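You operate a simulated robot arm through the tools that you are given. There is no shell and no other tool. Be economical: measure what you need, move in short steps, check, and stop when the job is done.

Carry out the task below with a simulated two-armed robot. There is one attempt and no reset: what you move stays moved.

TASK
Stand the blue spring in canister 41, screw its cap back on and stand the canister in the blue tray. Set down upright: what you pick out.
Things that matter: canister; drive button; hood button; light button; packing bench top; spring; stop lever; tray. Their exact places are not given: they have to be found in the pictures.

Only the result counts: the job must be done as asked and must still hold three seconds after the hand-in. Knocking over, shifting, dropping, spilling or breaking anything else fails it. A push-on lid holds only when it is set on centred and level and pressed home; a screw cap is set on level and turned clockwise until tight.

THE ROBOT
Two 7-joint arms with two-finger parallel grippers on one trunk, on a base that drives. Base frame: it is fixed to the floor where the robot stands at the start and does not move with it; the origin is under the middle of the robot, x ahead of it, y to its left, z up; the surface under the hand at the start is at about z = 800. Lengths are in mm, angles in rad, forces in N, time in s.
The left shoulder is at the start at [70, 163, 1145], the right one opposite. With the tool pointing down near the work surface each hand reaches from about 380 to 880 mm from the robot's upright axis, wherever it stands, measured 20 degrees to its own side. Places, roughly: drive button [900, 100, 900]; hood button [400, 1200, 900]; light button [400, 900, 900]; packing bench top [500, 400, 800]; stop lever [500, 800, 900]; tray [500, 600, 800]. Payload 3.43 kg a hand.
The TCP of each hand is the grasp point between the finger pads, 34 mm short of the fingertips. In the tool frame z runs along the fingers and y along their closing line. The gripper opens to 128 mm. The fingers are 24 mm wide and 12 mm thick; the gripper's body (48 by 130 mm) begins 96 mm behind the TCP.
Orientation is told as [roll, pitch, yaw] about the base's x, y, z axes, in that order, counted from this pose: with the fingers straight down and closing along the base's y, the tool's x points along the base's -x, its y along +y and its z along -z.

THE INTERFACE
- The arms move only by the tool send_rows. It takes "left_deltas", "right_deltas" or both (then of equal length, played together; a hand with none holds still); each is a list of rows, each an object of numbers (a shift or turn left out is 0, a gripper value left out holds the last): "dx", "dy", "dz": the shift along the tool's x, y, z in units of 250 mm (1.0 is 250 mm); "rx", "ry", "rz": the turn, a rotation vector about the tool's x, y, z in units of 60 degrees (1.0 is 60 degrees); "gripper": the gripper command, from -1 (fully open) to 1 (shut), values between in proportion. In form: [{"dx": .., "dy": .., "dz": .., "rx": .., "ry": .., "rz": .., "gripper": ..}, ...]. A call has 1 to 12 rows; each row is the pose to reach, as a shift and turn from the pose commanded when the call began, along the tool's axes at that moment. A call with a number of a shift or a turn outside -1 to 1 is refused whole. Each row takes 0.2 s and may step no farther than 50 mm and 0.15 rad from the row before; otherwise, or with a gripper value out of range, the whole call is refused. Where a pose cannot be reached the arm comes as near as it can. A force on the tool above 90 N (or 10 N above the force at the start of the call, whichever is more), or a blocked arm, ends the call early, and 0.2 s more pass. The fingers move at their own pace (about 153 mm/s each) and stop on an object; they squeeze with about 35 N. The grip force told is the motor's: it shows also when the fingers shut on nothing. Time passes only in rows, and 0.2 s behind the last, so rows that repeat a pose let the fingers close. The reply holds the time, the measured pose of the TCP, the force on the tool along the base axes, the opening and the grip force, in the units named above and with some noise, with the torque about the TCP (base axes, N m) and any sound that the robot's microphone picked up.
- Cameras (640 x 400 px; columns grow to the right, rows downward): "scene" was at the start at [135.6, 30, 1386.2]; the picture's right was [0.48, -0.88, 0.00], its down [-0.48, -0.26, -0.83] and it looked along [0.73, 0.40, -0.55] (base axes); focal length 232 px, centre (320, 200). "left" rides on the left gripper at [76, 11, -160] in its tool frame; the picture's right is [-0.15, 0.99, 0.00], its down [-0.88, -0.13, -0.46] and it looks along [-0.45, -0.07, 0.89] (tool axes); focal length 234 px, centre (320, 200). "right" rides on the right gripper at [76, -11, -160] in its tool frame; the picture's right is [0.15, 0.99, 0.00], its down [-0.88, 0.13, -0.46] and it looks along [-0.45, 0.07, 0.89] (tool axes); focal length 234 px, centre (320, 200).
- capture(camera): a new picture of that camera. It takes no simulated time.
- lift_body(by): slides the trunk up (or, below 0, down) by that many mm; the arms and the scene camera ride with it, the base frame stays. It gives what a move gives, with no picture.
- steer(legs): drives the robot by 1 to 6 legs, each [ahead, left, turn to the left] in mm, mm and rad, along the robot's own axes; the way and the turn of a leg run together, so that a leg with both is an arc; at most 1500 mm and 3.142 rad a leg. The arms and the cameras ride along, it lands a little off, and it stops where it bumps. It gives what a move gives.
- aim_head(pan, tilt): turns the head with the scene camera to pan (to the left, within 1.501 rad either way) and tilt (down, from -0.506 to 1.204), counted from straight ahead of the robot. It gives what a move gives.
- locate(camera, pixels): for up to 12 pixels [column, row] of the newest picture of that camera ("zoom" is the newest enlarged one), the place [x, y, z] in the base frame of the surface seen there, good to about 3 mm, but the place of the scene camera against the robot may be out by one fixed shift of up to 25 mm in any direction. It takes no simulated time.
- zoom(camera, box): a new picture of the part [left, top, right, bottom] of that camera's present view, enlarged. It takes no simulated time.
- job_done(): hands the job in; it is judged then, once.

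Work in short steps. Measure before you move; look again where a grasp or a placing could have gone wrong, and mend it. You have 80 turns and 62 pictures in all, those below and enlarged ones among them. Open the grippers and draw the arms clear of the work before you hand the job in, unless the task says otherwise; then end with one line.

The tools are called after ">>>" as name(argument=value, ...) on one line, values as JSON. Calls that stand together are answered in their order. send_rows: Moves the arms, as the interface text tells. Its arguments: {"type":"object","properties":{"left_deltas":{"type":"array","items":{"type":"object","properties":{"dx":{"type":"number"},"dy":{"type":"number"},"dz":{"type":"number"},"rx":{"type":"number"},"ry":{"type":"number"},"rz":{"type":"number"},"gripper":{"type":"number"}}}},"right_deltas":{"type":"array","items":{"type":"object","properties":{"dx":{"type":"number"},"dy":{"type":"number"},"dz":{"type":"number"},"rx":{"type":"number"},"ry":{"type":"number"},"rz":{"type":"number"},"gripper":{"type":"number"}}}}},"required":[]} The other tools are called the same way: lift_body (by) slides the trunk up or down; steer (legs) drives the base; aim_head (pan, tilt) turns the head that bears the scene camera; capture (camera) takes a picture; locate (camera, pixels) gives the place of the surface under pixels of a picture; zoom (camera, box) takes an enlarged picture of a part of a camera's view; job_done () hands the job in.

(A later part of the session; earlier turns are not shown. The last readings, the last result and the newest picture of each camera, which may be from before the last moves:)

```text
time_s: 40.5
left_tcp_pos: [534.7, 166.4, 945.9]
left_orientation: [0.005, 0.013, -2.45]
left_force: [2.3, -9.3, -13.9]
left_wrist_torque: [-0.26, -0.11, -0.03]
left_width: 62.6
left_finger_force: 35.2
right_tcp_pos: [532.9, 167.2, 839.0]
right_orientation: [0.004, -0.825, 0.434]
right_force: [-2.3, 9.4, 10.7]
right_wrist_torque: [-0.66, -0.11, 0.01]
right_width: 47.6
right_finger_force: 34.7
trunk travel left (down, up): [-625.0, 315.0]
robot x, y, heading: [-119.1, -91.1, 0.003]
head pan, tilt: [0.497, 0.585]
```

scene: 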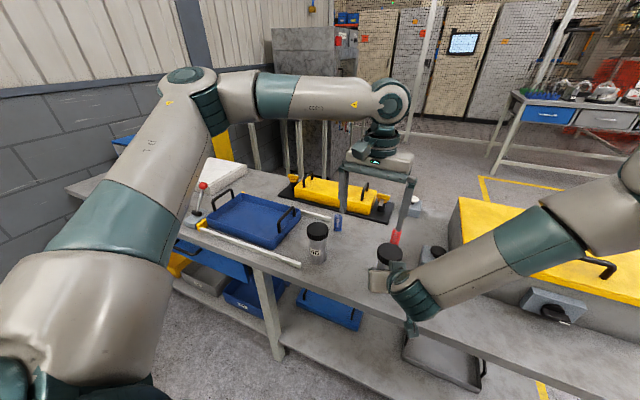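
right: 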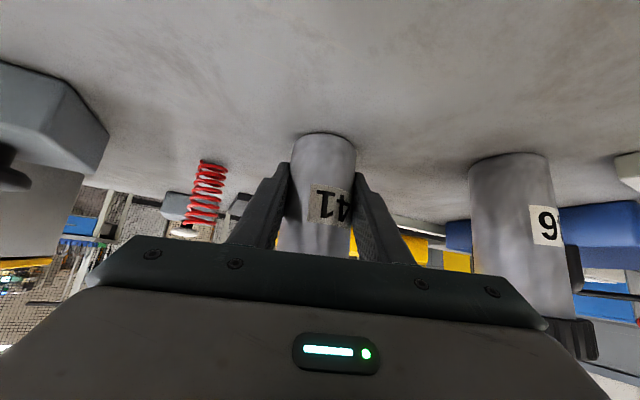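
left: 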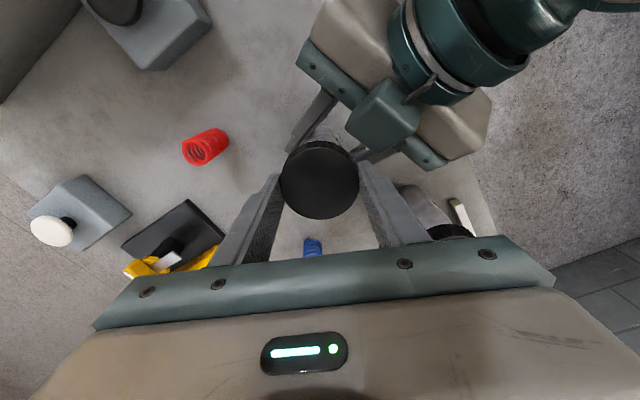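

4.1 rad turned. Test-lift again.

>>> send_rows(left_deltas=[{"dz": -0.01}, {"dz": -0.02}, {"dz": -0.02}])

```text
time_s: 41.3
left_tcp_pos: [532.7, 167.3, 950.5]
left_orientation: [0.002, 0.013, -2.451]
left_force: [11.3, -5.6, -34.7]
left_wrist_torque: [0.34, -0.56, 0.02]
left_width: 62.7
left_finger_force: 34.9
right_tcp_pos: [533.1, 167.8, 842.2]
right_orientation: [0.005, -0.826, 0.433]
right_force: [-11.1, 5.9, 31.3]
right_wrist_torque: [-0.93, -0.67, -0.03]
right_width: 48.3
right_finger_force: 35.2
trunk travel left (down, up): [-625.0, 315.0]
robot x, y, heading: [-118.7, -89.4, 0.005]
head pan, tilt: [0.497, 0.585]
```

Still holding at 35 N. I look at whether the cap rose or the fingers slipped.

>>> capture(camera="left")

>>> zoom(camera="scene", box=[320, 190, 460, 280])

```text
37 pictures are left
```

left: 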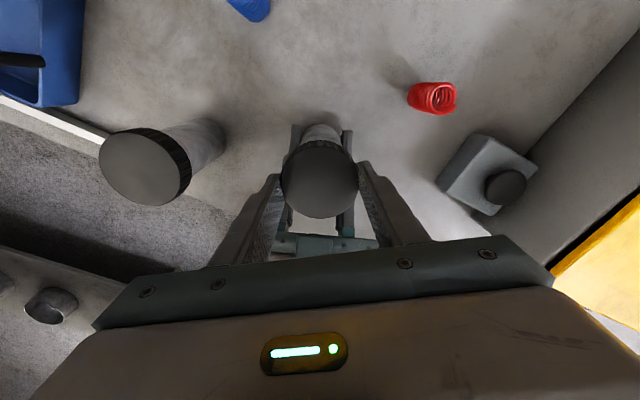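

```text
4.44 times, centred on (390, 235) of scene
```

zoom: 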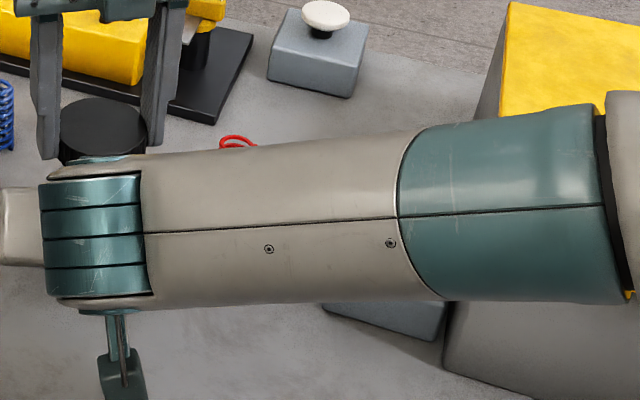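

>>> locate(camera="left", pixels=[[318, 185], [320, 140], [322, 132], [145, 165]])

```text
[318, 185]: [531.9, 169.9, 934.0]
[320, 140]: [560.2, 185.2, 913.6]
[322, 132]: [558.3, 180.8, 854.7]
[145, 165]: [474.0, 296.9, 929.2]
```

Cap top is at 934 (was 928), so it is rising. Continue turning with less lift.

>>> send_rows(left_deltas=[{"dz": 0.012}, {"dz": 0.012, "rz": -0.12}, {"dz": 0.01, "rz": -0.24}, {"dz": 0.009, "rz": -0.36}, {"dz": 0.008, "rz": -0.48}, {"dz": 0.007, "rz": -0.6}, {"dz": 0.006, "rz": -0.72}, {"dz": 0.005, "rz": -0.84}, {"dz": 0.004, "rz": -0.95}, {"dz": 0.004, "rz": -0.95}])

```text
time_s: 43.5
left_tcp_pos: [535.4, 168.6, 950.3]
left_orientation: [0.016, 0.005, -1.454]
left_force: [3.0, -1.4, 0.8]
left_wrist_torque: [-0.04, -0.08, -0.01]
left_width: 62.5
left_finger_force: 35.2
right_tcp_pos: [531.5, 167.4, 839.1]
right_orientation: [0.004, -0.822, 0.432]
right_force: [-2.5, 0.8, -5.2]
right_wrist_torque: [-0.11, -0.23, 0.02]
right_width: 48.0
right_finger_force: 34.9
trunk travel left (down, up): [-625.0, 315.0]
robot x, y, heading: [-121.3, -87.7, 0.006]
head pan, tilt: [0.497, 0.585]
```

Forces fell to near zero: probably free. Lift 10 mm.

>>> send_rows(left_deltas=[{"dz": -0.02}, {"dz": -0.04}, {"dz": -0.04}])

```text
time_s: 44.3
left_tcp_pos: [534.1, 169.0, 959.3]
left_orientation: [0.015, 0.004, -1.456]
left_force: [8.8, 2.0, -4.3]
left_wrist_torque: [0.03, -0.18, 0.05]
left_width: 62.4
left_finger_force: 34.4
right_tcp_pos: [531.9, 167.3, 838.6]
right_orientation: [0.004, -0.825, 0.431]
right_force: [-7.9, -0.5, 0.5]
right_wrist_torque: [0.14, -0.77, -0.01]
right_width: 47.9
right_finger_force: 35.4
trunk travel left (down, up): [-625.0, 315.0]
robot x, y, heading: [-120.5, -86.6, 0.004]
head pan, tilt: [0.497, 0.585]
```

The cap is free. I lift it 90 mm and look into the canister.

>>> send_rows(left_deltas=[{"dz": -0.18}, {"dz": -0.36}, {"dz": -0.36}])

>>> capture(camera="left")

```text
time_s: 45.1
left_tcp_pos: [535.2, 168.4, 1049.9]
left_orientation: [0.013, 0.004, -1.458]
left_force: [-0.2, -0.8, -0.1]
left_wrist_torque: [-0.05, 0.01, -0.04]
left_width: 62.4
left_finger_force: 35.0
right_tcp_pos: [534.0, 167.1, 838.8]
right_orientation: [0.001, -0.823, 0.434]
right_force: [1.2, -0.3, -2.3]
right_wrist_torque: [0.02, 0.0, -0.04]
right_width: 47.6
right_finger_force: 35.4
trunk travel left (down, up): [-625.0, 315.0]
robot x, y, heading: [-120.3, -93.1, 0.007]
head pan, tilt: [0.497, 0.585]
```

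```text
35 pictures are left
```

left: 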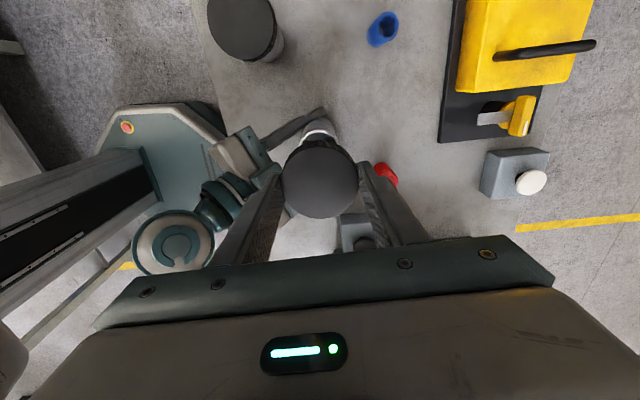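

Before placing the cap, I measure the free spot and cap.

>>> locate(camera="left", pixels=[[320, 185], [441, 130], [455, 40], [385, 22], [388, 178], [400, 110], [317, 126], [480, 190]])

```text
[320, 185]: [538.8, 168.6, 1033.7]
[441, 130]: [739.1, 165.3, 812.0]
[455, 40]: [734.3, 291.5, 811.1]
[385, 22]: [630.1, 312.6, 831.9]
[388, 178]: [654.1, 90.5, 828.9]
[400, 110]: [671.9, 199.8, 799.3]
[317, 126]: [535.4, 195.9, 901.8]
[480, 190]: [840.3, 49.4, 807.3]
```

Cap top is 16 mm below the TCP. I carry it to the free spot (625,207) and go down to TCP z≈860.

>>> send_rows(left_deltas=[{"dx": 0.038, "dy": 0.125}, {"dx": 0.077, "dy": 0.25}, {"dx": 0.115, "dy": 0.375}, {"dx": 0.115, "dy": 0.375, "dz": 0.16}, {"dx": 0.115, "dy": 0.375, "dz": 0.32}, {"dx": 0.115, "dy": 0.375, "dz": 0.48}, {"dx": 0.115, "dy": 0.375, "dz": 0.64}, {"dx": 0.115, "dy": 0.375, "dz": 0.76}, {"dx": 0.115, "dy": 0.375, "dz": 0.76}])

>>> capture(camera="left")

```text
time_s: 47.1
left_tcp_pos: [576.1, 234.0, 889.7]
left_orientation: [0.015, 0.004, -1.458]
left_force: [0.0, -0.6, -1.4]
left_wrist_torque: [0.05, -0.01, 0.0]
left_width: 62.2
left_finger_force: 35.0
left hand out of reach, approached as far as the arm can: row 3, 4, 5, 6, 7, 8, 9
right_tcp_pos: [532.5, 168.0, 839.5]
right_orientation: [0.003, -0.824, 0.433]
right_force: [1.2, 0.5, -2.3]
right_wrist_torque: [0.01, -0.02, 0.0]
right_width: 48.1
right_finger_force: 34.5
trunk travel left (down, up): [-625.0, 315.0]
robot x, y, heading: [-117.4, -86.9, -0.002]
head pan, tilt: [0.497, 0.585]
```

```text
34 pictures are left
```

left: 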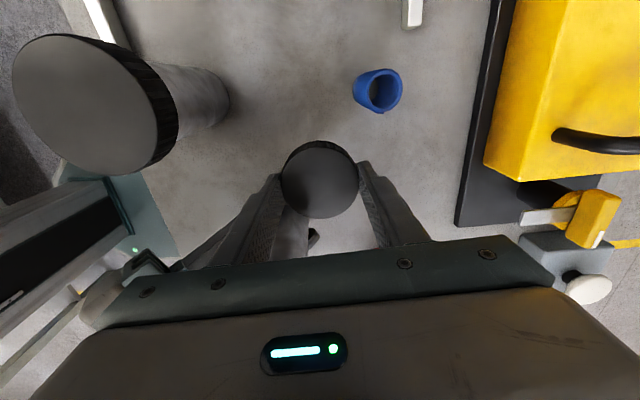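

The wound wrist limits reach; the cap is over (576,234), a nearly suitable spot. I shift 16 mm left and lower slowly to touch.

>>> send_rows(left_deltas=[{"dx": 0.064, "dy": 0.007}, {"dx": 0.064, "dy": 0.007, "dz": 0.06}, {"dx": 0.064, "dy": 0.007, "dz": 0.12}, {"dx": 0.064, "dy": 0.007, "dz": 0.15}, {"dx": 0.064, "dy": 0.007, "dz": 0.16}, {"dx": 0.064, "dy": 0.007, "dz": 0.16}])

```text
time_s: 48.5
left_tcp_pos: [566.6, 255.4, 856.2]
left_orientation: [0.016, 0.003, -1.457]
left_force: [0.4, 0.0, -0.4]
left_wrist_torque: [0.0, 0.01, -0.03]
left_width: 62.3
left_finger_force: 35.4
left hand out of reach, approached as far as the arm can: row 3, 4, 5, 6
right_tcp_pos: [532.7, 167.5, 839.2]
right_orientation: [0.004, -0.824, 0.432]
right_force: [-0.4, -0.3, -4.0]
right_wrist_torque: [0.0, 0.02, 0.0]
right_width: 47.9
right_finger_force: 34.6
trunk travel left (down, up): [-625.0, 315.0]
robot x, y, heading: [-119.8, -93.1, -0.002]
head pan, tilt: [0.497, 0.585]
```

I unwind the wrist 1 rad in place to regain reach.

>>> send_rows(left_deltas=[{"rz": 0.136}, {"rz": 0.272}, {"rz": 0.408}, {"rz": 0.544}, {"rz": 0.68}, {"rz": 0.816}, {"rz": 0.955}, {"rz": 0.955}])

```text
time_s: 50.3
left_tcp_pos: [565.7, 254.4, 857.9]
left_orientation: [0.004, 0.013, -2.46]
left_force: [-0.5, -0.5, -0.3]
left_wrist_torque: [-0.01, -0.02, 0.0]
left_width: 62.2
left_finger_force: 34.6
right_tcp_pos: [533.0, 166.0, 839.8]
right_orientation: [0.003, -0.822, 0.434]
right_force: [-0.7, 0.8, -3.1]
right_wrist_torque: [-0.02, -0.01, 0.01]
right_width: 47.9
right_finger_force: 34.5
trunk travel left (down, up): [-625.0, 315.0]
robot x, y, heading: [-119.6, -87.6, 0.004]
head pan, tilt: [0.497, 0.585]
```

Stay here and lower in small steps until contact.

>>> send_rows(left_deltas=[{"dz": 0.02}, {"dz": 0.036}, {"dz": 0.044}, {"dz": 0.052}, {"dz": 0.06}, {"dz": 0.06}])

```text
time_s: 51.7
left_tcp_pos: [560.4, 256.1, 847.2]
left_orientation: [0.004, 0.014, -2.458]
left_force: [0.3, 0.7, -1.3]
left_wrist_torque: [-0.03, 0.0, 0.0]
left_width: 62.3
left_finger_force: 34.7
left hand out of reach, approached as far as the arm can: row 2, 3, 4, 5, 6
right_tcp_pos: [532.4, 167.9, 839.3]
right_orientation: [0.004, -0.824, 0.433]
right_force: [-0.1, -0.1, -2.8]
right_wrist_torque: [-0.01, -0.02, -0.02]
right_width: 47.8
right_finger_force: 35.1
trunk travel left (down, up): [-625.0, 315.0]
robot x, y, heading: [-118.6, -87.8, 0.007]
head pan, tilt: [0.497, 0.585]
```

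Again limited. I unwind further (another 60°, twice), then retry.

>>> send_rows(left_deltas=[{"rz": 0.14}, {"rz": 0.28}, {"rz": 0.42}, {"rz": 0.56}, {"rz": 0.7}, {"rz": 0.84}, {"rz": 0.98}])

>>> send_rows(left_deltas=[{"rz": 0.14}, {"rz": 0.28}, {"rz": 0.42}, {"rz": 0.56}, {"rz": 0.7}, {"rz": 0.84}, {"rz": 0.98}, {"rz": 0.98, "dz": 0.01}, {"rz": 0.98, "dz": 0.02}, {"rz": 0.98, "dz": 0.02}])

```text
time_s: 53.3
left_tcp_pos: [558.5, 257.4, 848.2]
left_orientation: [-0.009, 0.011, 2.797]
left_force: [-0.8, -0.6, -0.4]
left_wrist_torque: [-0.01, -0.02, 0.02]
left_width: 62.3
left_finger_force: 34.7
right_tcp_pos: [532.4, 167.2, 840.2]
right_orientation: [0.003, -0.823, 0.432]
right_force: [-0.3, -0.3, -3.4]
right_wrist_torque: [0.0, 0.02, 0.01]
right_width: 47.8
right_finger_force: 34.8
trunk travel left (down, up): [-625.0, 315.0]
robot x, y, heading: [-123.4, -85.0, 0.004]
head pan, tilt: [0.497, 0.585]
```

```text
time_s: 55.5
left_tcp_pos: [557.9, 256.8, 842.1]
left_orientation: [-0.016, 0.0, 1.773]
left_force: [-0.4, -0.7, -0.1]
left_wrist_torque: [0.01, 0.0, -0.03]
left_width: 62.4
left_finger_force: 34.9
right_tcp_pos: [533.2, 166.6, 840.5]
right_orientation: [0.004, -0.826, 0.434]
right_force: [-0.2, -0.4, -3.1]
right_wrist_torque: [0.0, 0.0, 0.01]
right_width: 47.9
right_finger_force: 34.9
trunk travel left (down, up): [-625.0, 315.0]
robot x, y, heading: [-120.0, -87.1, 0.002]
head pan, tilt: [0.497, 0.585]
```

Reach is back. Shift +14 mm in x and lower 5 mm more, checking force.

>>> send_rows(left_deltas=[{"dx": 0.011, "dy": -0.055}, {"dx": 0.011, "dy": -0.055, "dz": 0.01}, {"dx": 0.011, "dy": -0.055, "dz": 0.02}, {"dx": 0.011, "dy": -0.055, "dz": 0.02}])

>>> capture(camera="left")

```text
time_s: 56.5
left_tcp_pos: [562.4, 261.7, 847.8]
left_orientation: [-0.017, -0.002, 1.773]
left_force: [1.2, -0.5, 0.0]
left_wrist_torque: [0.01, -0.02, 0.02]
left_width: 62.4
left_finger_force: 35.4
left hand out of reach, approached as far as the arm can: row 1, 2, 3, 4
right_tcp_pos: [532.6, 166.2, 840.1]
right_orientation: [0.003, -0.824, 0.434]
right_force: [-0.1, 0.1, -3.3]
right_wrist_torque: [0.0, 0.02, 0.01]
right_width: 47.8
right_finger_force: 34.8
trunk travel left (down, up): [-625.0, 315.0]
robot x, y, heading: [-122.4, -89.6, 0.006]
head pan, tilt: [0.497, 0.585]
```

```text
33 pictures are left
```

left: 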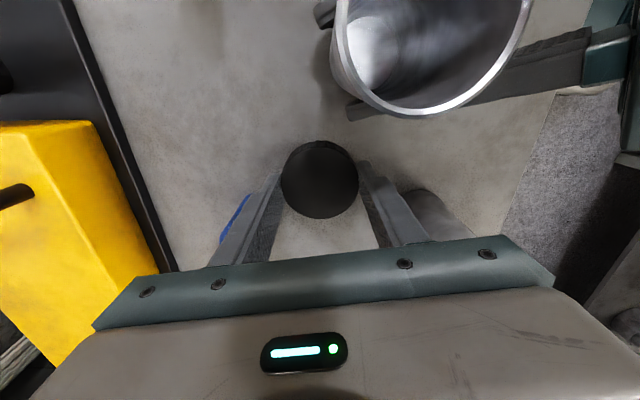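

I look at the arm configuration from the scene camera.

>>> capture(camera="scene")

```text
32 pictures are left
```

scene: 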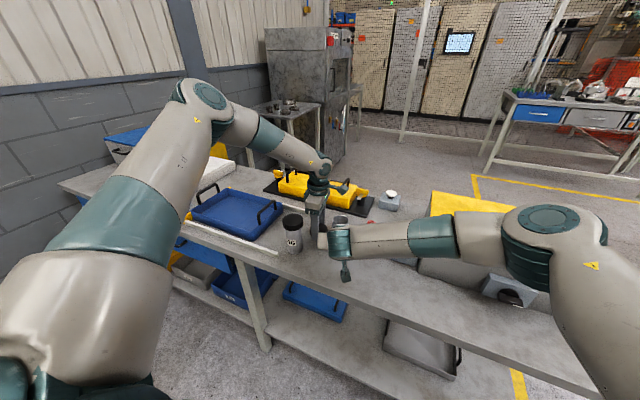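

The spot (558,257) was reachable at z 842. I return there and lower to 836 in small steps.

>>> send_rows(left_deltas=[{"dx": 0.012, "dy": 0.023}, {"dx": 0.012, "dy": 0.023, "dz": 0.02}, {"dx": 0.012, "dy": 0.023, "dz": 0.03}, {"dx": 0.012, "dy": 0.023, "dz": 0.036}, {"dx": 0.012, "dy": 0.023, "dz": 0.036}])

```text
time_s: 57.7
left_tcp_pos: [554.4, 257.6, 838.1]
left_orientation: [-0.015, 0.0, 1.773]
left_force: [0.6, -0.3, 0.2]
left_wrist_torque: [0.01, -0.02, 0.02]
left_width: 62.2
left_finger_force: 34.7
right_tcp_pos: [532.7, 166.6, 839.5]
right_orientation: [0.005, -0.824, 0.433]
right_force: [0.4, -0.3, -3.2]
right_wrist_torque: [-0.02, 0.03, 0.03]
right_width: 47.6
right_finger_force: 35.3
trunk travel left (down, up): [-625.0, 315.0]
robot x, y, heading: [-115.7, -88.8, 0.005]
head pan, tilt: [0.497, 0.585]
```

No contact yet at tips ≈804. Lower 2–3 mm more carefully.

>>> send_rows(left_deltas=[{"dz": 0.004}, {"dz": 0.008}, {"dz": 0.008}])

>>> capture(camera="left")

```text
time_s: 58.5
left_tcp_pos: [554.1, 257.3, 839.2]
left_orientation: [-0.015, -0.002, 1.774]
left_force: [-0.1, -0.6, -0.4]
left_wrist_torque: [0.01, -0.01, -0.03]
left_width: 62.1
left_finger_force: 34.8
left hand out of reach, approached as far as the arm can: row 1, 2, 3
right_tcp_pos: [533.2, 166.8, 840.0]
right_orientation: [0.003, -0.824, 0.433]
right_force: [0.6, 0.5, -3.6]
right_wrist_torque: [0.03, 0.01, 0.04]
right_width: 47.6
right_finger_force: 34.7
trunk travel left (down, up): [-625.0, 315.0]
robot x, y, heading: [-117.6, -89.3, 0.004]
head pan, tilt: [0.497, 0.585]
```

```text
31 pictures are left
```

left: 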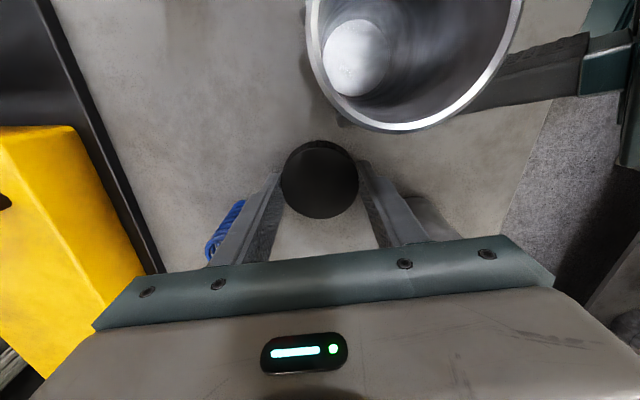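

The limit shows up when the hand goes low, so the trunk should be lower. I raise both hands 50 mm and slide the trunk down 50 mm.

>>> send_rows(right_deltas=[{"dx": -0.074, "dz": -0.068}, {"dx": -0.147, "dz": -0.136}, {"dx": -0.147, "dz": -0.136}], left_deltas=[{"dz": -0.1}, {"dz": -0.2}, {"dz": -0.2}])

>>> lift_body(by=-50)

```text
time_s: 59.3
left_tcp_pos: [555.2, 256.8, 887.7]
left_orientation: [-0.014, -0.004, 1.774]
left_force: [0.3, 0.4, -0.3]
left_wrist_torque: [0.01, 0.0, 0.03]
left_width: 62.6
left_finger_force: 35.4
right_tcp_pos: [532.1, 166.3, 890.7]
right_orientation: [0.002, -0.822, 0.433]
right_force: [0.4, -0.7, -3.0]
right_wrist_torque: [-0.01, 0.02, -0.02]
right_width: 48.0
right_finger_force: 35.7
trunk travel left (down, up): [-625.0, 315.0]
robot x, y, heading: [-117.5, -87.9, 0.004]
head pan, tilt: [0.497, 0.585]
```

```text
time_s: 60.2
left_tcp_pos: [553.8, 256.9, 839.2]
left_orientation: [-0.015, -0.005, 1.775]
left_force: [0.6, 0.3, 0.1]
left_wrist_torque: [0.0, 0.04, 0.0]
left_width: 62.2
left_finger_force: 35.1
right_tcp_pos: [532.5, 164.6, 840.5]
right_orientation: [0.003, -0.824, 0.433]
right_force: [-0.1, 0.2, -2.9]
right_wrist_torque: [0.0, 0.03, 0.02]
right_width: 47.7
right_finger_force: 34.6
trunk travel left (down, up): [-575.0, 365.0]
robot x, y, heading: [-120.1, -88.8, 0.005]
head pan, tilt: [0.497, 0.585]
```

Now test: shift the cap 18 mm further from can 46 and lower to 836.

>>> send_rows(left_deltas=[{"dx": 0.016, "dy": -0.07, "dz": -0.01}, {"dx": 0.016, "dy": -0.07}, {"dx": 0.016, "dy": -0.07, "dz": 0.008}, {"dx": 0.016, "dy": -0.07, "dz": 0.012}, {"dx": 0.016, "dy": -0.07, "dz": 0.012}])

```text
time_s: 61.4
left_tcp_pos: [573.1, 255.2, 835.7]
left_orientation: [-0.016, -0.003, 1.773]
left_force: [-0.5, 0.0, -0.4]
left_wrist_torque: [0.01, -0.01, 0.01]
left_width: 62.3
left_finger_force: 34.8
right_tcp_pos: [533.0, 164.8, 840.0]
right_orientation: [0.004, -0.824, 0.434]
right_force: [0.9, -0.7, -2.8]
right_wrist_torque: [-0.02, 0.01, 0.04]
right_width: 48.0
right_finger_force: 35.3
trunk travel left (down, up): [-575.0, 365.0]
robot x, y, heading: [-118.9, -90.2, 0.005]
head pan, tilt: [0.497, 0.585]
```

The lower trunk fixed the reach. Lower in 1 mm steps.

>>> send_rows(left_deltas=[{"dz": 0.004}, {"dz": 0.008}, {"dz": 0.008}])

>>> zoom(camera="left", box=[220, 110, 420, 235])

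```text
time_s: 62.2
left_tcp_pos: [572.9, 255.8, 835.6]
left_orientation: [-0.016, -0.004, 1.775]
left_force: [0.0, -0.3, 4.7]
left_wrist_torque: [-0.03, 0.14, -0.02]
left_width: 62.1
left_finger_force: 34.8
right_tcp_pos: [532.2, 165.4, 842.5]
right_orientation: [0.004, -0.824, 0.432]
right_force: [0.2, 0.0, -3.9]
right_wrist_torque: [0.02, 0.02, 0.0]
right_width: 47.6
right_finger_force: 35.0
trunk travel left (down, up): [-575.0, 365.0]
robot x, y, heading: [-117.9, -90.3, 0.005]
head pan, tilt: [0.497, 0.585]
```

```text
3.20 times, centred on (320, 172) of left
```

zoom: 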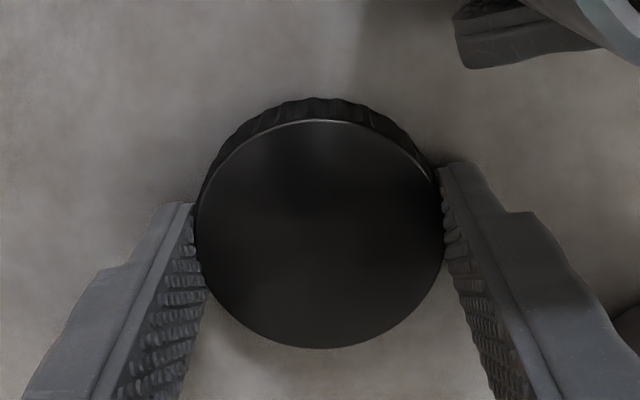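

Contact (4.7 N): the cap is on the bench at TCP (573,255.5,835.5). Release to 80 mm, rise, and go over the blue spring.

>>> send_rows(left_deltas=[{"gripper": -0.25}, {"gripper": -0.25}, {"dz": -0.1}, {"dz": -0.25}, {"dz": -0.4}, {"dz": -0.5}, {"dz": -0.5, "dx": -0.07, "dy": -0.13}, {"dz": -0.5, "dx": -0.139, "dy": -0.257}, {"dz": -0.5, "dx": -0.139, "dy": -0.257}])

>>> capture(camera="left")

```text
time_s: 64.2
left_tcp_pos: [626.6, 301.4, 963.1]
left_orientation: [-0.016, -0.003, 1.772]
left_force: [-0.5, -1.0, 0.1]
left_wrist_torque: [0.01, -0.05, -0.03]
left_width: 79.7
left_finger_force: 0.1
right_tcp_pos: [531.8, 165.2, 842.2]
right_orientation: [0.004, -0.827, 0.433]
right_force: [0.2, 0.7, -4.0]
right_wrist_torque: [-0.03, 0.01, 0.0]
right_width: 47.8
right_finger_force: 34.7
trunk travel left (down, up): [-575.0, 365.0]
robot x, y, heading: [-117.2, -89.7, 0.002]
head pan, tilt: [0.497, 0.585]
```

```text
29 pictures are left
```

left: 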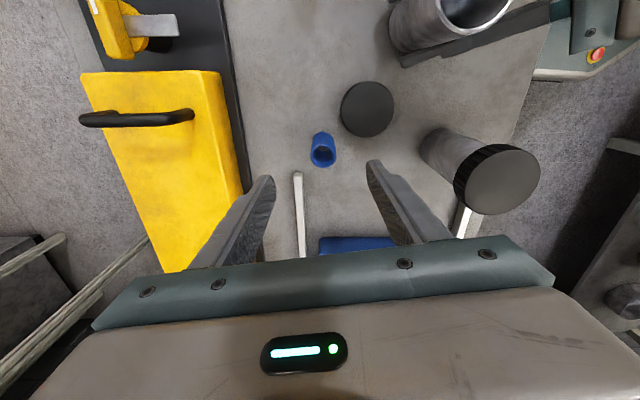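

Spring at (322,150), cap flat on the bench at (367,108). Zoom to measure both and the canister's bore.

>>> zoom(camera="left", box=[280, 110, 376, 170])

>>> locate(camera="left", pixels=[[367, 105], [342, 105], [393, 103], [367, 83], [367, 133], [392, 30], [465, 24], [511, 4], [450, 8]])

```text
6.67 times, centred on (328, 140) of left
```

zoom: 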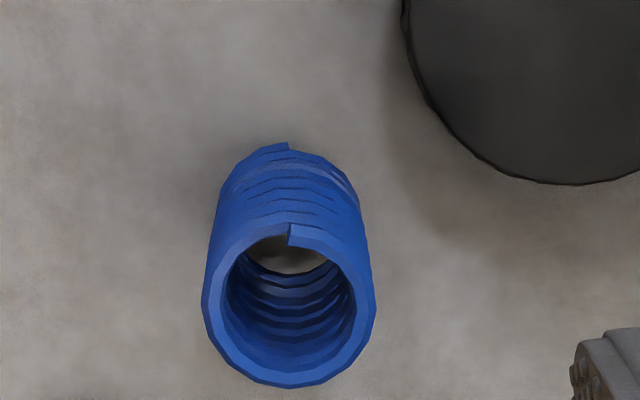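

```text
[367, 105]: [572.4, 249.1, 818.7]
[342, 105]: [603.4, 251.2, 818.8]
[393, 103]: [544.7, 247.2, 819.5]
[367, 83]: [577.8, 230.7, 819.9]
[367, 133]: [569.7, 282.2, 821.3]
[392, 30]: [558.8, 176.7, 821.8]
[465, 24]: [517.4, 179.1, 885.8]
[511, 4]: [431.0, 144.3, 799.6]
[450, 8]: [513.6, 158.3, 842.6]
```

>>> locate(camera="zoom", pixels=[[212, 310], [366, 305], [290, 236], [290, 372], [255, 255], [325, 250], [290, 150]])

```text
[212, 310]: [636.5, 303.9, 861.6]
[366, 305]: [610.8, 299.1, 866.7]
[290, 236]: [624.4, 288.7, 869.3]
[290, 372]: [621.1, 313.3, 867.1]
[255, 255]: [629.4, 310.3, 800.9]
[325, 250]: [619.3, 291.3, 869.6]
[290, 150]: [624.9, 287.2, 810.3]
```

Spring centre ≈(623.5,301), top 868 (68 mm tall, 27 mm wide). I descend to TCP z 890 so the tips hold its top 12 mm, then close.

>>> send_rows(left_deltas=[{"dx": -0.002, "dy": 0.012, "dz": 0.1}, {"dx": -0.002, "dy": 0.012, "dz": 0.2}, {"dx": -0.002, "dy": 0.012, "dz": 0.292}, {"dx": -0.002, "dy": 0.012, "dz": 0.292}, {"dx": -0.002, "dy": 0.012, "dz": 0.292, "gripper": 0.2}, {"dx": -0.002, "dy": 0.012, "dz": 0.292, "gripper": 0.45}, {"dx": -0.002, "dy": 0.012, "dz": 0.292, "gripper": 0.6}, {"dx": -0.002, "dy": 0.012, "dz": 0.292, "gripper": 1}, {"dx": -0.002, "dy": 0.012, "dz": 0.292, "gripper": 1}])

>>> zoom(camera="left", box=[220, 60, 476, 220])

```text
time_s: 66.2
left_tcp_pos: [618.7, 303.4, 888.8]
left_orientation: [-0.018, -0.002, 1.773]
left_force: [-0.3, -0.4, 0.5]
left_wrist_torque: [-0.02, 0.03, 0.01]
left_width: 27.2
left_finger_force: 35.3
left hand out of reach, approached as far as the arm can: row 3, 4, 5, 6, 7, 8, 9
right_tcp_pos: [532.5, 165.5, 841.0]
right_orientation: [0.004, -0.825, 0.433]
right_force: [0.0, 0.3, -3.1]
right_wrist_torque: [-0.03, 0.0, 0.02]
right_width: 48.1
right_finger_force: 35.2
trunk travel left (down, up): [-575.0, 365.0]
robot x, y, heading: [-118.4, -89.0, 0.008]
head pan, tilt: [0.497, 0.585]
```

```text
2.50 times, centred on (348, 140) of left
```

zoom: 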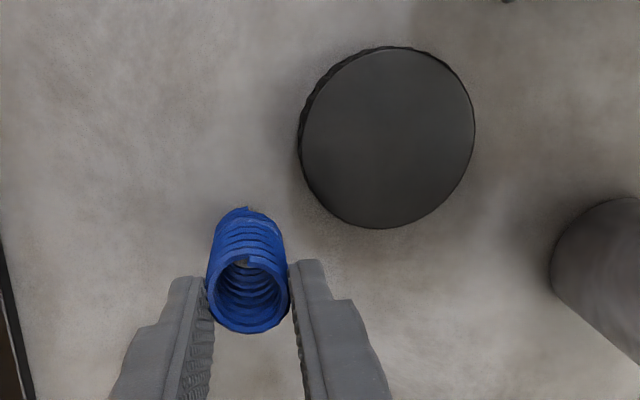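

Spring is gripped (27.2 mm). I lift it to z≈1040 and move near the canister for a measuring view.

>>> send_rows(left_deltas=[{"dz": -0.16}, {"dz": -0.32}, {"dz": -0.48}, {"dz": -0.604}, {"dz": -0.604, "dx": 0.1, "dy": 0.107}, {"dz": -0.604, "dx": 0.2, "dy": 0.214}, {"dz": -0.604, "dx": 0.294, "dy": 0.321}, {"dz": -0.604, "dx": 0.294, "dy": 0.321}])

>>> capture(camera="left")

```text
time_s: 68.0
left_tcp_pos: [554.8, 212.3, 1034.5]
left_orientation: [-0.015, -0.002, 1.776]
left_force: [0.0, 0.7, -0.4]
left_wrist_torque: [-0.02, -0.04, -0.01]
left_width: 27.6
left_finger_force: 35.0
right_tcp_pos: [533.2, 166.0, 839.7]
right_orientation: [0.003, -0.826, 0.433]
right_force: [0.1, 0.3, -1.8]
right_wrist_torque: [0.0, 0.02, 0.01]
right_width: 47.8
right_finger_force: 35.2
trunk travel left (down, up): [-575.0, 365.0]
robot x, y, heading: [-121.9, -89.0, 0.004]
head pan, tilt: [0.497, 0.585]
```

```text
26 pictures are left
```

left: 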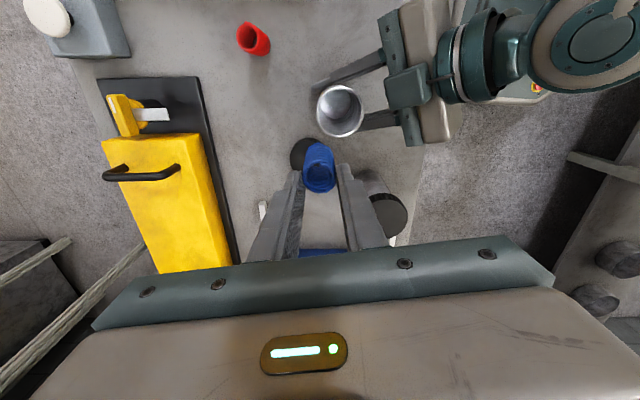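

Canister mouth is at (340,110), empty. Zoom on it to measure the rim.

>>> zoom(camera="left", box=[292, 75, 388, 135])

```text
6.67 times, centred on (340, 105) of left
```

zoom: 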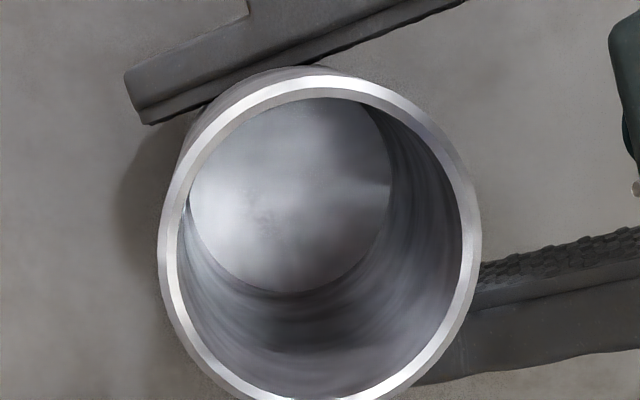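

>>> locate(camera="zoom", pixels=[[168, 260], [472, 220], [310, 85], [320, 393], [195, 160], [450, 320], [290, 180], [340, 140], [470, 260]])

>>> locate(camera="left", pixels=[[319, 186], [319, 165], [318, 148]])

```text
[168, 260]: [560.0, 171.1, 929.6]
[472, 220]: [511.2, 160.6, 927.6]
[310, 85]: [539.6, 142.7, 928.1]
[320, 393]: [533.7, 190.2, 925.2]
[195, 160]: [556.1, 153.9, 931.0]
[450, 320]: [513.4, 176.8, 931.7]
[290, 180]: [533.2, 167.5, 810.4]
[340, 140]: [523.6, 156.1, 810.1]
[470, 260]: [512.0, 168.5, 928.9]
```

```text
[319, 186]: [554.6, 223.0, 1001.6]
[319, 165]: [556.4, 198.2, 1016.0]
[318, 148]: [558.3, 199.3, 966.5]
```

Rim top ≈928, mouth centre ≈(535.7,166.5), bore ≈44 mm. The spring sits ~3 mm off the TCP in −y; I place it over the mouth, levelling the hand.

>>> send_rows(left_deltas=[{"dz": -0.03, "ry": -0.014}, {"dz": -0.03, "dx": 0.076, "dy": 0.056, "ry": -0.014}, {"dz": -0.03, "dx": 0.152, "dy": 0.112, "ry": -0.014}, {"dz": -0.03, "dx": 0.152, "dy": 0.112, "ry": -0.014}])

>>> zoom(camera="left", box=[224, 80, 416, 200])

```text
time_s: 69.0
left_tcp_pos: [535.0, 168.9, 1044.3]
left_orientation: [-0.015, -0.016, 1.773]
left_force: [0.2, -0.4, -0.6]
left_wrist_torque: [0.01, 0.0, -0.01]
left_width: 27.7
left_finger_force: 35.1
right_tcp_pos: [531.9, 165.1, 840.5]
right_orientation: [0.003, -0.823, 0.433]
right_force: [0.5, 0.3, -3.1]
right_wrist_torque: [-0.02, 0.03, 0.02]
right_width: 47.9
right_finger_force: 34.8
trunk travel left (down, up): [-575.0, 365.0]
robot x, y, heading: [-119.5, -89.5, 0.003]
head pan, tilt: [0.497, 0.585]
```

```text
3.33 times, centred on (320, 140) of left
```

zoom: 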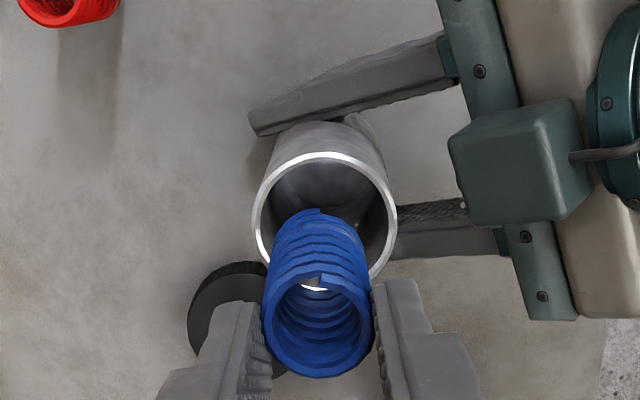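

Now level properly (rotations are in the yawed frame) and lower to z≈1000, bottom ≈20 mm in the mouth.

>>> send_rows(left_deltas=[{"rx": -0.0143, "ry": 0.0153}, {"rx": -0.0143, "ry": 0.0153, "dz": 0.06}, {"rx": -0.0143, "ry": 0.0153, "dz": 0.12}, {"rx": -0.0143, "ry": 0.0153, "dz": 0.18}, {"rx": -0.0143, "ry": 0.0153, "dz": 0.18}])

>>> zoom(camera="left", box=[224, 80, 416, 200])

```text
time_s: 70.2
left_tcp_pos: [538.1, 171.9, 1000.5]
left_orientation: [0.001, -0.001, 1.774]
left_force: [0.7, -0.4, 0.4]
left_wrist_torque: [0.01, -0.02, -0.03]
left_width: 27.6
left_finger_force: 34.5
right_tcp_pos: [532.8, 164.8, 841.3]
right_orientation: [0.003, -0.824, 0.432]
right_force: [-0.2, -0.4, -3.5]
right_wrist_torque: [-0.01, 0.01, 0.03]
right_width: 47.8
right_finger_force: 35.5
trunk travel left (down, up): [-575.0, 365.0]
robot x, y, heading: [-118.2, -86.3, 0.005]
head pan, tilt: [0.497, 0.585]
```

```text
3.33 times, centred on (320, 140) of left
```

zoom: 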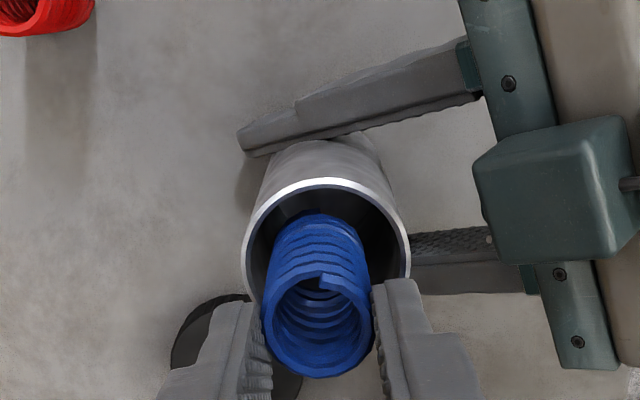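

Spring is in the mouth but ~3 mm toward +x/+y. I correct that and lower to TCP ≈966 (fingertips just above the rim).

>>> send_rows(left_deltas=[{"dx": 0.0074, "dy": 0.0138}, {"dx": 0.0074, "dy": 0.0138, "dz": 0.05}, {"dx": 0.0074, "dy": 0.0138, "dz": 0.1}, {"dx": 0.0074, "dy": 0.0138, "dz": 0.136}, {"dx": 0.0074, "dy": 0.0138, "dz": 0.136}])

>>> zoom(camera="left", box=[224, 80, 416, 200])

```text
time_s: 71.4
left_tcp_pos: [533.4, 169.4, 966.4]
left_orientation: [0.0, -0.001, 1.774]
left_force: [-0.2, -1.0, -0.2]
left_wrist_torque: [-0.02, -0.01, -0.02]
left_width: 27.7
left_finger_force: 34.8
right_tcp_pos: [533.9, 164.9, 840.5]
right_orientation: [0.004, -0.823, 0.433]
right_force: [-1.0, 0.3, -2.5]
right_wrist_torque: [0.01, 0.03, -0.02]
right_width: 47.7
right_finger_force: 35.2
trunk travel left (down, up): [-575.0, 365.0]
robot x, y, heading: [-118.4, -85.5, 0.003]
head pan, tilt: [0.497, 0.585]
```

```text
3.33 times, centred on (320, 140) of left
```

zoom: 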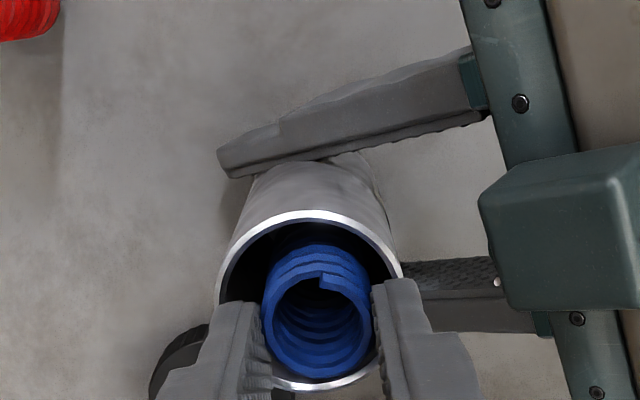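

Spring is well inside the mouth and centred. Release it.

>>> send_rows(left_deltas=[{"gripper": 0.3}, {"gripper": -0.1}, {"gripper": -0.1}, {"gripper": -0.1, "dz": -0.15}, {"gripper": -0.1, "dz": -0.3}, {"gripper": -0.1, "dz": -0.3}])

>>> zoom(camera="left", box=[224, 80, 416, 200])

```text
time_s: 72.8
left_tcp_pos: [531.6, 170.6, 1041.1]
left_orientation: [0.003, -0.003, 1.773]
left_force: [-0.1, -0.3, 0.3]
left_wrist_torque: [-0.02, 0.01, -0.02]
left_width: 70.1
left_finger_force: 0.1
right_tcp_pos: [533.0, 165.2, 841.1]
right_orientation: [0.004, -0.825, 0.433]
right_force: [0.3, 0.5, -4.7]
right_wrist_torque: [0.0, -0.03, 0.0]
right_width: 47.8
right_finger_force: 35.1
trunk travel left (down, up): [-575.0, 365.0]
robot x, y, heading: [-121.9, -87.7, 0.011]
head pan, tilt: [0.497, 0.585]
```

```text
3.33 times, centred on (320, 140) of left
```

zoom: 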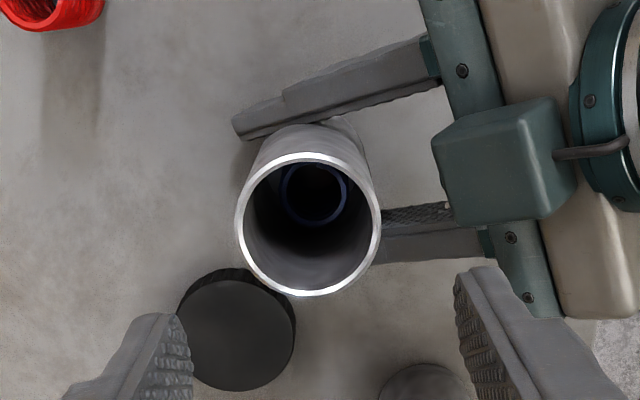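

The spring stands inside the canister. Next I bring the left hand over the cap and wind the wrist up counter-clockwise for the screwing stroke.

>>> send_rows(left_deltas=[{"gripper": -0.25, "rz": -0.13, "dx": -0.06, "dy": -0.046}, {"rz": -0.26, "dx": -0.12, "dy": -0.092}, {"rz": -0.39, "dx": -0.18, "dy": -0.138}, {"rz": -0.52, "dx": -0.24, "dy": -0.184}, {"rz": -0.65, "dx": -0.3, "dy": -0.23}, {"rz": -0.78, "dx": -0.3, "dy": -0.23}, {"rz": -0.91, "dx": -0.3, "dy": -0.23}, {"rz": -0.955, "dx": -0.3, "dy": -0.23}])

>>> send_rows(left_deltas=[{"rz": -0.13}, {"rz": -0.26}, {"rz": -0.39}, {"rz": -0.52}, {"rz": -0.65}, {"rz": -0.78}, {"rz": -0.91}, {"rz": -0.955}, {"rz": -0.955}])

>>> capture(camera="left")

```text
time_s: 74.6
left_tcp_pos: [572.5, 255.5, 1042.2]
left_orientation: [-0.002, -0.002, 2.776]
left_force: [0.8, -0.5, -0.3]
left_wrist_torque: [-0.01, -0.01, 0.04]
left_width: 80.0
left_finger_force: 0.0
right_tcp_pos: [532.7, 165.2, 841.5]
right_orientation: [0.002, -0.825, 0.434]
right_force: [0.6, 0.7, -2.8]
right_wrist_torque: [0.02, 0.02, -0.01]
right_width: 47.9
right_finger_force: 35.2
trunk travel left (down, up): [-575.0, 365.0]
robot x, y, heading: [-124.2, -91.9, 0.002]
head pan, tilt: [0.497, 0.585]
```

```text
time_s: 76.6
left_tcp_pos: [573.4, 256.0, 1042.0]
left_orientation: [-0.001, 0.001, -2.508]
left_force: [0.1, 0.4, 0.5]
left_wrist_torque: [0.0, 0.0, 0.04]
left_width: 79.9
left_finger_force: 0.2
right_tcp_pos: [533.1, 166.0, 842.1]
right_orientation: [0.003, -0.824, 0.433]
right_force: [0.5, -0.3, -3.1]
right_wrist_torque: [-0.02, 0.01, 0.03]
right_width: 47.6
right_finger_force: 35.3
trunk travel left (down, up): [-575.0, 365.0]
robot x, y, heading: [-121.9, -92.7, 0.003]
head pan, tilt: [0.497, 0.585]
```

```text
20 pictures are left
```

left: 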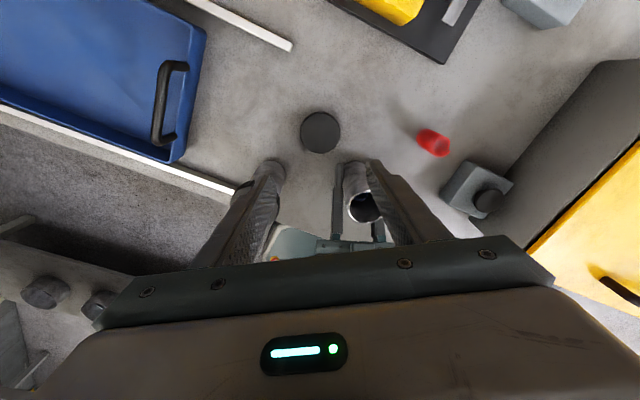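

The wound wrist is centred over the cap at (573,256). Descend, close on the cap and lift 20 mm.

>>> send_rows(left_deltas=[{"dz": 0.16}, {"dz": 0.32}, {"dz": 0.48}, {"dz": 0.64}, {"dz": 0.78}, {"dz": 0.818}, {"dz": 0.818}, {"dz": 0.818, "gripper": 0.2}, {"dz": 0.818, "gripper": 1}, {"dz": 0.818, "gripper": 1}, {"dz": 0.74, "gripper": 1}, {"dz": 0.74, "gripper": 1}])

>>> zoom(camera="left", box=[160, 50, 480, 250])

```text
time_s: 79.2
left_tcp_pos: [575.3, 255.1, 856.7]
left_orientation: [0.0, -0.001, -2.511]
left_force: [0.8, -0.6, -0.2]
left_wrist_torque: [0.03, 0.01, 0.0]
left_width: 62.5
left_finger_force: 34.7
right_tcp_pos: [533.4, 165.8, 840.4]
right_orientation: [0.004, -0.824, 0.434]
right_force: [0.5, 0.2, -3.4]
right_wrist_torque: [-0.01, 0.08, 0.01]
right_width: 47.8
right_finger_force: 35.3
trunk travel left (down, up): [-575.0, 365.0]
robot x, y, heading: [-120.4, -87.3, 0.004]
head pan, tilt: [0.497, 0.585]
```

```text
2.00 times, centred on (320, 150) of left
```

zoom: 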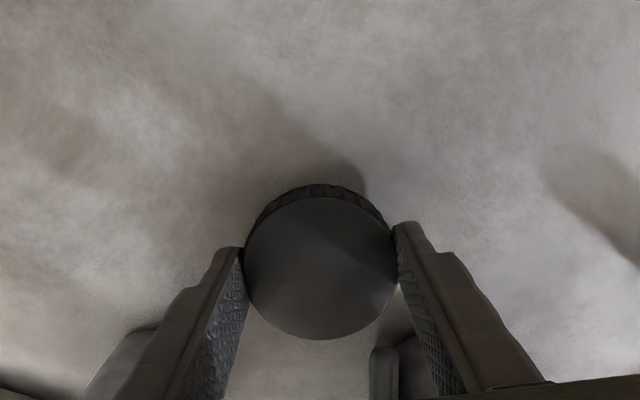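

Cap is held level. I lift it, carry it over the mouth (536,167) and lower to TCP 960, just above the thread; the right hand settles the canister 1.5 mm onto the bench.

>>> send_rows(left_deltas=[{"dz": -0.15}, {"dz": -0.3}, {"dz": -0.45}, {"dz": -0.612}, {"dz": -0.612, "dx": -0.11, "dy": 0.064}, {"dz": -0.612, "dx": -0.22, "dy": 0.128}, {"dz": -0.612, "dx": -0.334, "dy": 0.192}, {"dz": -0.612, "dx": -0.334, "dy": 0.192}, {"dz": -0.5, "dx": -0.334, "dy": 0.192}, {"dz": -0.412, "dx": -0.334, "dy": 0.192}, {"dz": -0.412, "dx": -0.334, "dy": 0.192}], right_deltas=[{"dx": 0.0044, "dz": 0.004}, {"dx": 0.0044, "dz": 0.004}, {"dx": 0.0044, "dz": 0.004}, {"dx": 0.0044, "dz": 0.004}, {"dx": 0.0044, "dz": 0.004}, {"dx": 0.0044, "dz": 0.004}, {"dx": 0.0044, "dz": 0.004}, {"dx": 0.0044, "dz": 0.004}, {"dx": 0.0044, "dz": 0.004}, {"dx": 0.0044, "dz": 0.004}, {"dx": 0.0044, "dz": 0.004}])

>>> zoom(camera="left", box=[160, 50, 480, 250])

```text
time_s: 81.6
left_tcp_pos: [535.0, 169.3, 961.0]
left_orientation: [0.0, -0.001, -2.51]
left_force: [-5.6, -1.9, 18.1]
left_wrist_torque: [-0.56, 0.15, -0.13]
left_width: 62.5
left_finger_force: 35.1
right_tcp_pos: [532.3, 165.2, 837.6]
right_orientation: [0.003, -0.823, 0.43]
right_force: [5.8, 1.5, -21.1]
right_wrist_torque: [0.32, 0.59, 0.12]
right_width: 48.0
right_finger_force: 34.9
trunk travel left (down, up): [-575.0, 365.0]
robot x, y, heading: [-117.8, -90.3, 0.003]
head pan, tilt: [0.497, 0.585]
```

```text
2.00 times, centred on (320, 150) of left
```

zoom: 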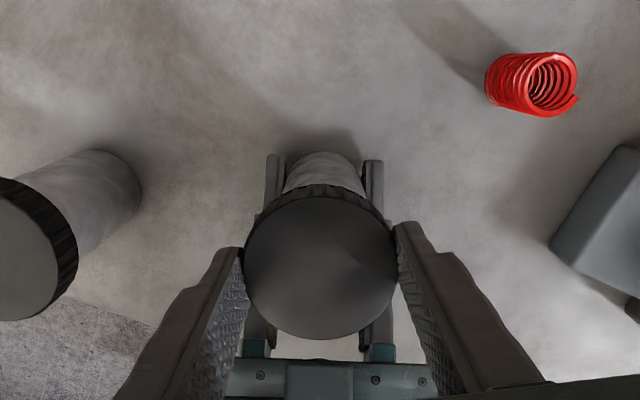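

The cap rests on the rim (18 N). I correct 2 mm laterally and turn clockwise two radians with light downward feed.

>>> send_rows(left_deltas=[{"dx": -0.003, "dy": 0.009}, {"dx": -0.003, "dy": 0.009, "rz": 0.12, "dz": 0.001}, {"dx": -0.003, "dy": 0.009, "rz": 0.24, "dz": 0.002}, {"dx": -0.003, "dy": 0.009, "rz": 0.36, "dz": 0.003}, {"dx": -0.003, "dy": 0.009, "rz": 0.48, "dz": 0.004}, {"dx": -0.003, "dy": 0.009, "rz": 0.6, "dz": 0.005}, {"dx": -0.003, "dy": 0.009, "rz": 0.72, "dz": 0.006}, {"dx": -0.003, "dy": 0.009, "rz": 0.84, "dz": 0.007}, {"dx": -0.003, "dy": 0.009, "rz": 0.96, "dz": 0.008}])

>>> send_rows(left_deltas=[{"rz": 0.12, "dz": 0.001}, {"rz": 0.24, "dz": 0.002}, {"rz": 0.36, "dz": 0.003}, {"rz": 0.48, "dz": 0.004}, {"rz": 0.6, "dz": 0.005}, {"rz": 0.72, "dz": 0.006}, {"rz": 0.84, "dz": 0.007}, {"rz": 0.96, "dz": 0.008}])

```text
time_s: 83.6
left_tcp_pos: [534.2, 165.7, 957.2]
left_orientation: [0.001, -0.001, 2.767]
left_force: [6.7, 3.2, 0.4]
left_wrist_torque: [0.09, -0.21, 0.1]
left_width: 62.5
left_finger_force: 35.4
right_tcp_pos: [532.1, 165.4, 839.7]
right_orientation: [0.001, -0.825, 0.434]
right_force: [-6.9, -3.2, -4.7]
right_wrist_torque: [0.25, -0.58, -0.08]
right_width: 47.8
right_finger_force: 34.7
trunk travel left (down, up): [-575.0, 365.0]
robot x, y, heading: [-121.5, -89.7, 0.001]
head pan, tilt: [0.497, 0.585]
```

```text
time_s: 85.4
left_tcp_pos: [535.9, 165.0, 953.9]
left_orientation: [0.002, 0.0, 1.76]
left_force: [-0.3, 0.9, -0.8]
left_wrist_torque: [-0.05, 0.0, -0.01]
left_width: 62.6
left_finger_force: 34.7
right_tcp_pos: [531.9, 164.6, 840.5]
right_orientation: [0.005, -0.823, 0.433]
right_force: [0.0, 0.3, -1.7]
right_wrist_torque: [0.01, 0.0, 0.0]
right_width: 48.0
right_finger_force: 35.0
trunk travel left (down, up): [-575.0, 365.0]
robot x, y, heading: [-118.6, -90.4, 0.0]
head pan, tilt: [0.497, 0.585]
```

Forces near zero, cap at TCP 954 — still 10 mm above home. I keep turning clockwise with a stronger feed.

>>> send_rows(left_deltas=[{"dz": 0.008}, {"rz": 0.12, "dz": 0.01}, {"rz": 0.24, "dz": 0.012}, {"rz": 0.36, "dz": 0.013}, {"rz": 0.48, "dz": 0.014}, {"rz": 0.6, "dz": 0.015}, {"rz": 0.72, "dz": 0.016}, {"rz": 0.84, "dz": 0.017}, {"rz": 0.96, "dz": 0.018}])

>>> send_rows(left_deltas=[{"rz": 0.12, "dz": 0.001}, {"rz": 0.24, "dz": 0.002}, {"rz": 0.36, "dz": 0.003}, {"rz": 0.48, "dz": 0.004}, {"rz": 0.6, "dz": 0.005}, {"rz": 0.72, "dz": 0.006}, {"rz": 0.84, "dz": 0.007}, {"rz": 0.96, "dz": 0.008}])

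```text
time_s: 87.4
left_tcp_pos: [535.2, 165.7, 950.7]
left_orientation: [0.003, 0.0, 0.756]
left_force: [0.2, 0.1, 0.9]
left_wrist_torque: [0.02, 0.0, 0.01]
left_width: 62.5
left_finger_force: 34.9
right_tcp_pos: [532.7, 164.2, 840.1]
right_orientation: [0.003, -0.823, 0.433]
right_force: [-0.4, -0.4, -4.0]
right_wrist_torque: [0.04, 0.01, -0.01]
right_width: 47.8
right_finger_force: 35.0
trunk travel left (down, up): [-575.0, 365.0]
robot x, y, heading: [-121.6, -89.2, 0.007]
head pan, tilt: [0.497, 0.585]
```

```text
time_s: 89.2
left_tcp_pos: [534.0, 166.9, 948.8]
left_orientation: [0.002, 0.002, -0.25]
left_force: [-2.9, 1.7, -3.3]
left_wrist_torque: [0.38, 0.27, 0.03]
left_width: 62.5
left_finger_force: 35.2
right_tcp_pos: [532.1, 164.4, 840.6]
right_orientation: [0.004, -0.824, 0.433]
right_force: [3.7, -1.6, 0.0]
right_wrist_torque: [-0.2, 0.02, 0.01]
right_width: 47.7
right_finger_force: 34.3
trunk travel left (down, up): [-575.0, 365.0]
robot x, y, heading: [-116.2, -86.9, 0.005]
head pan, tilt: [0.497, 0.585]
```

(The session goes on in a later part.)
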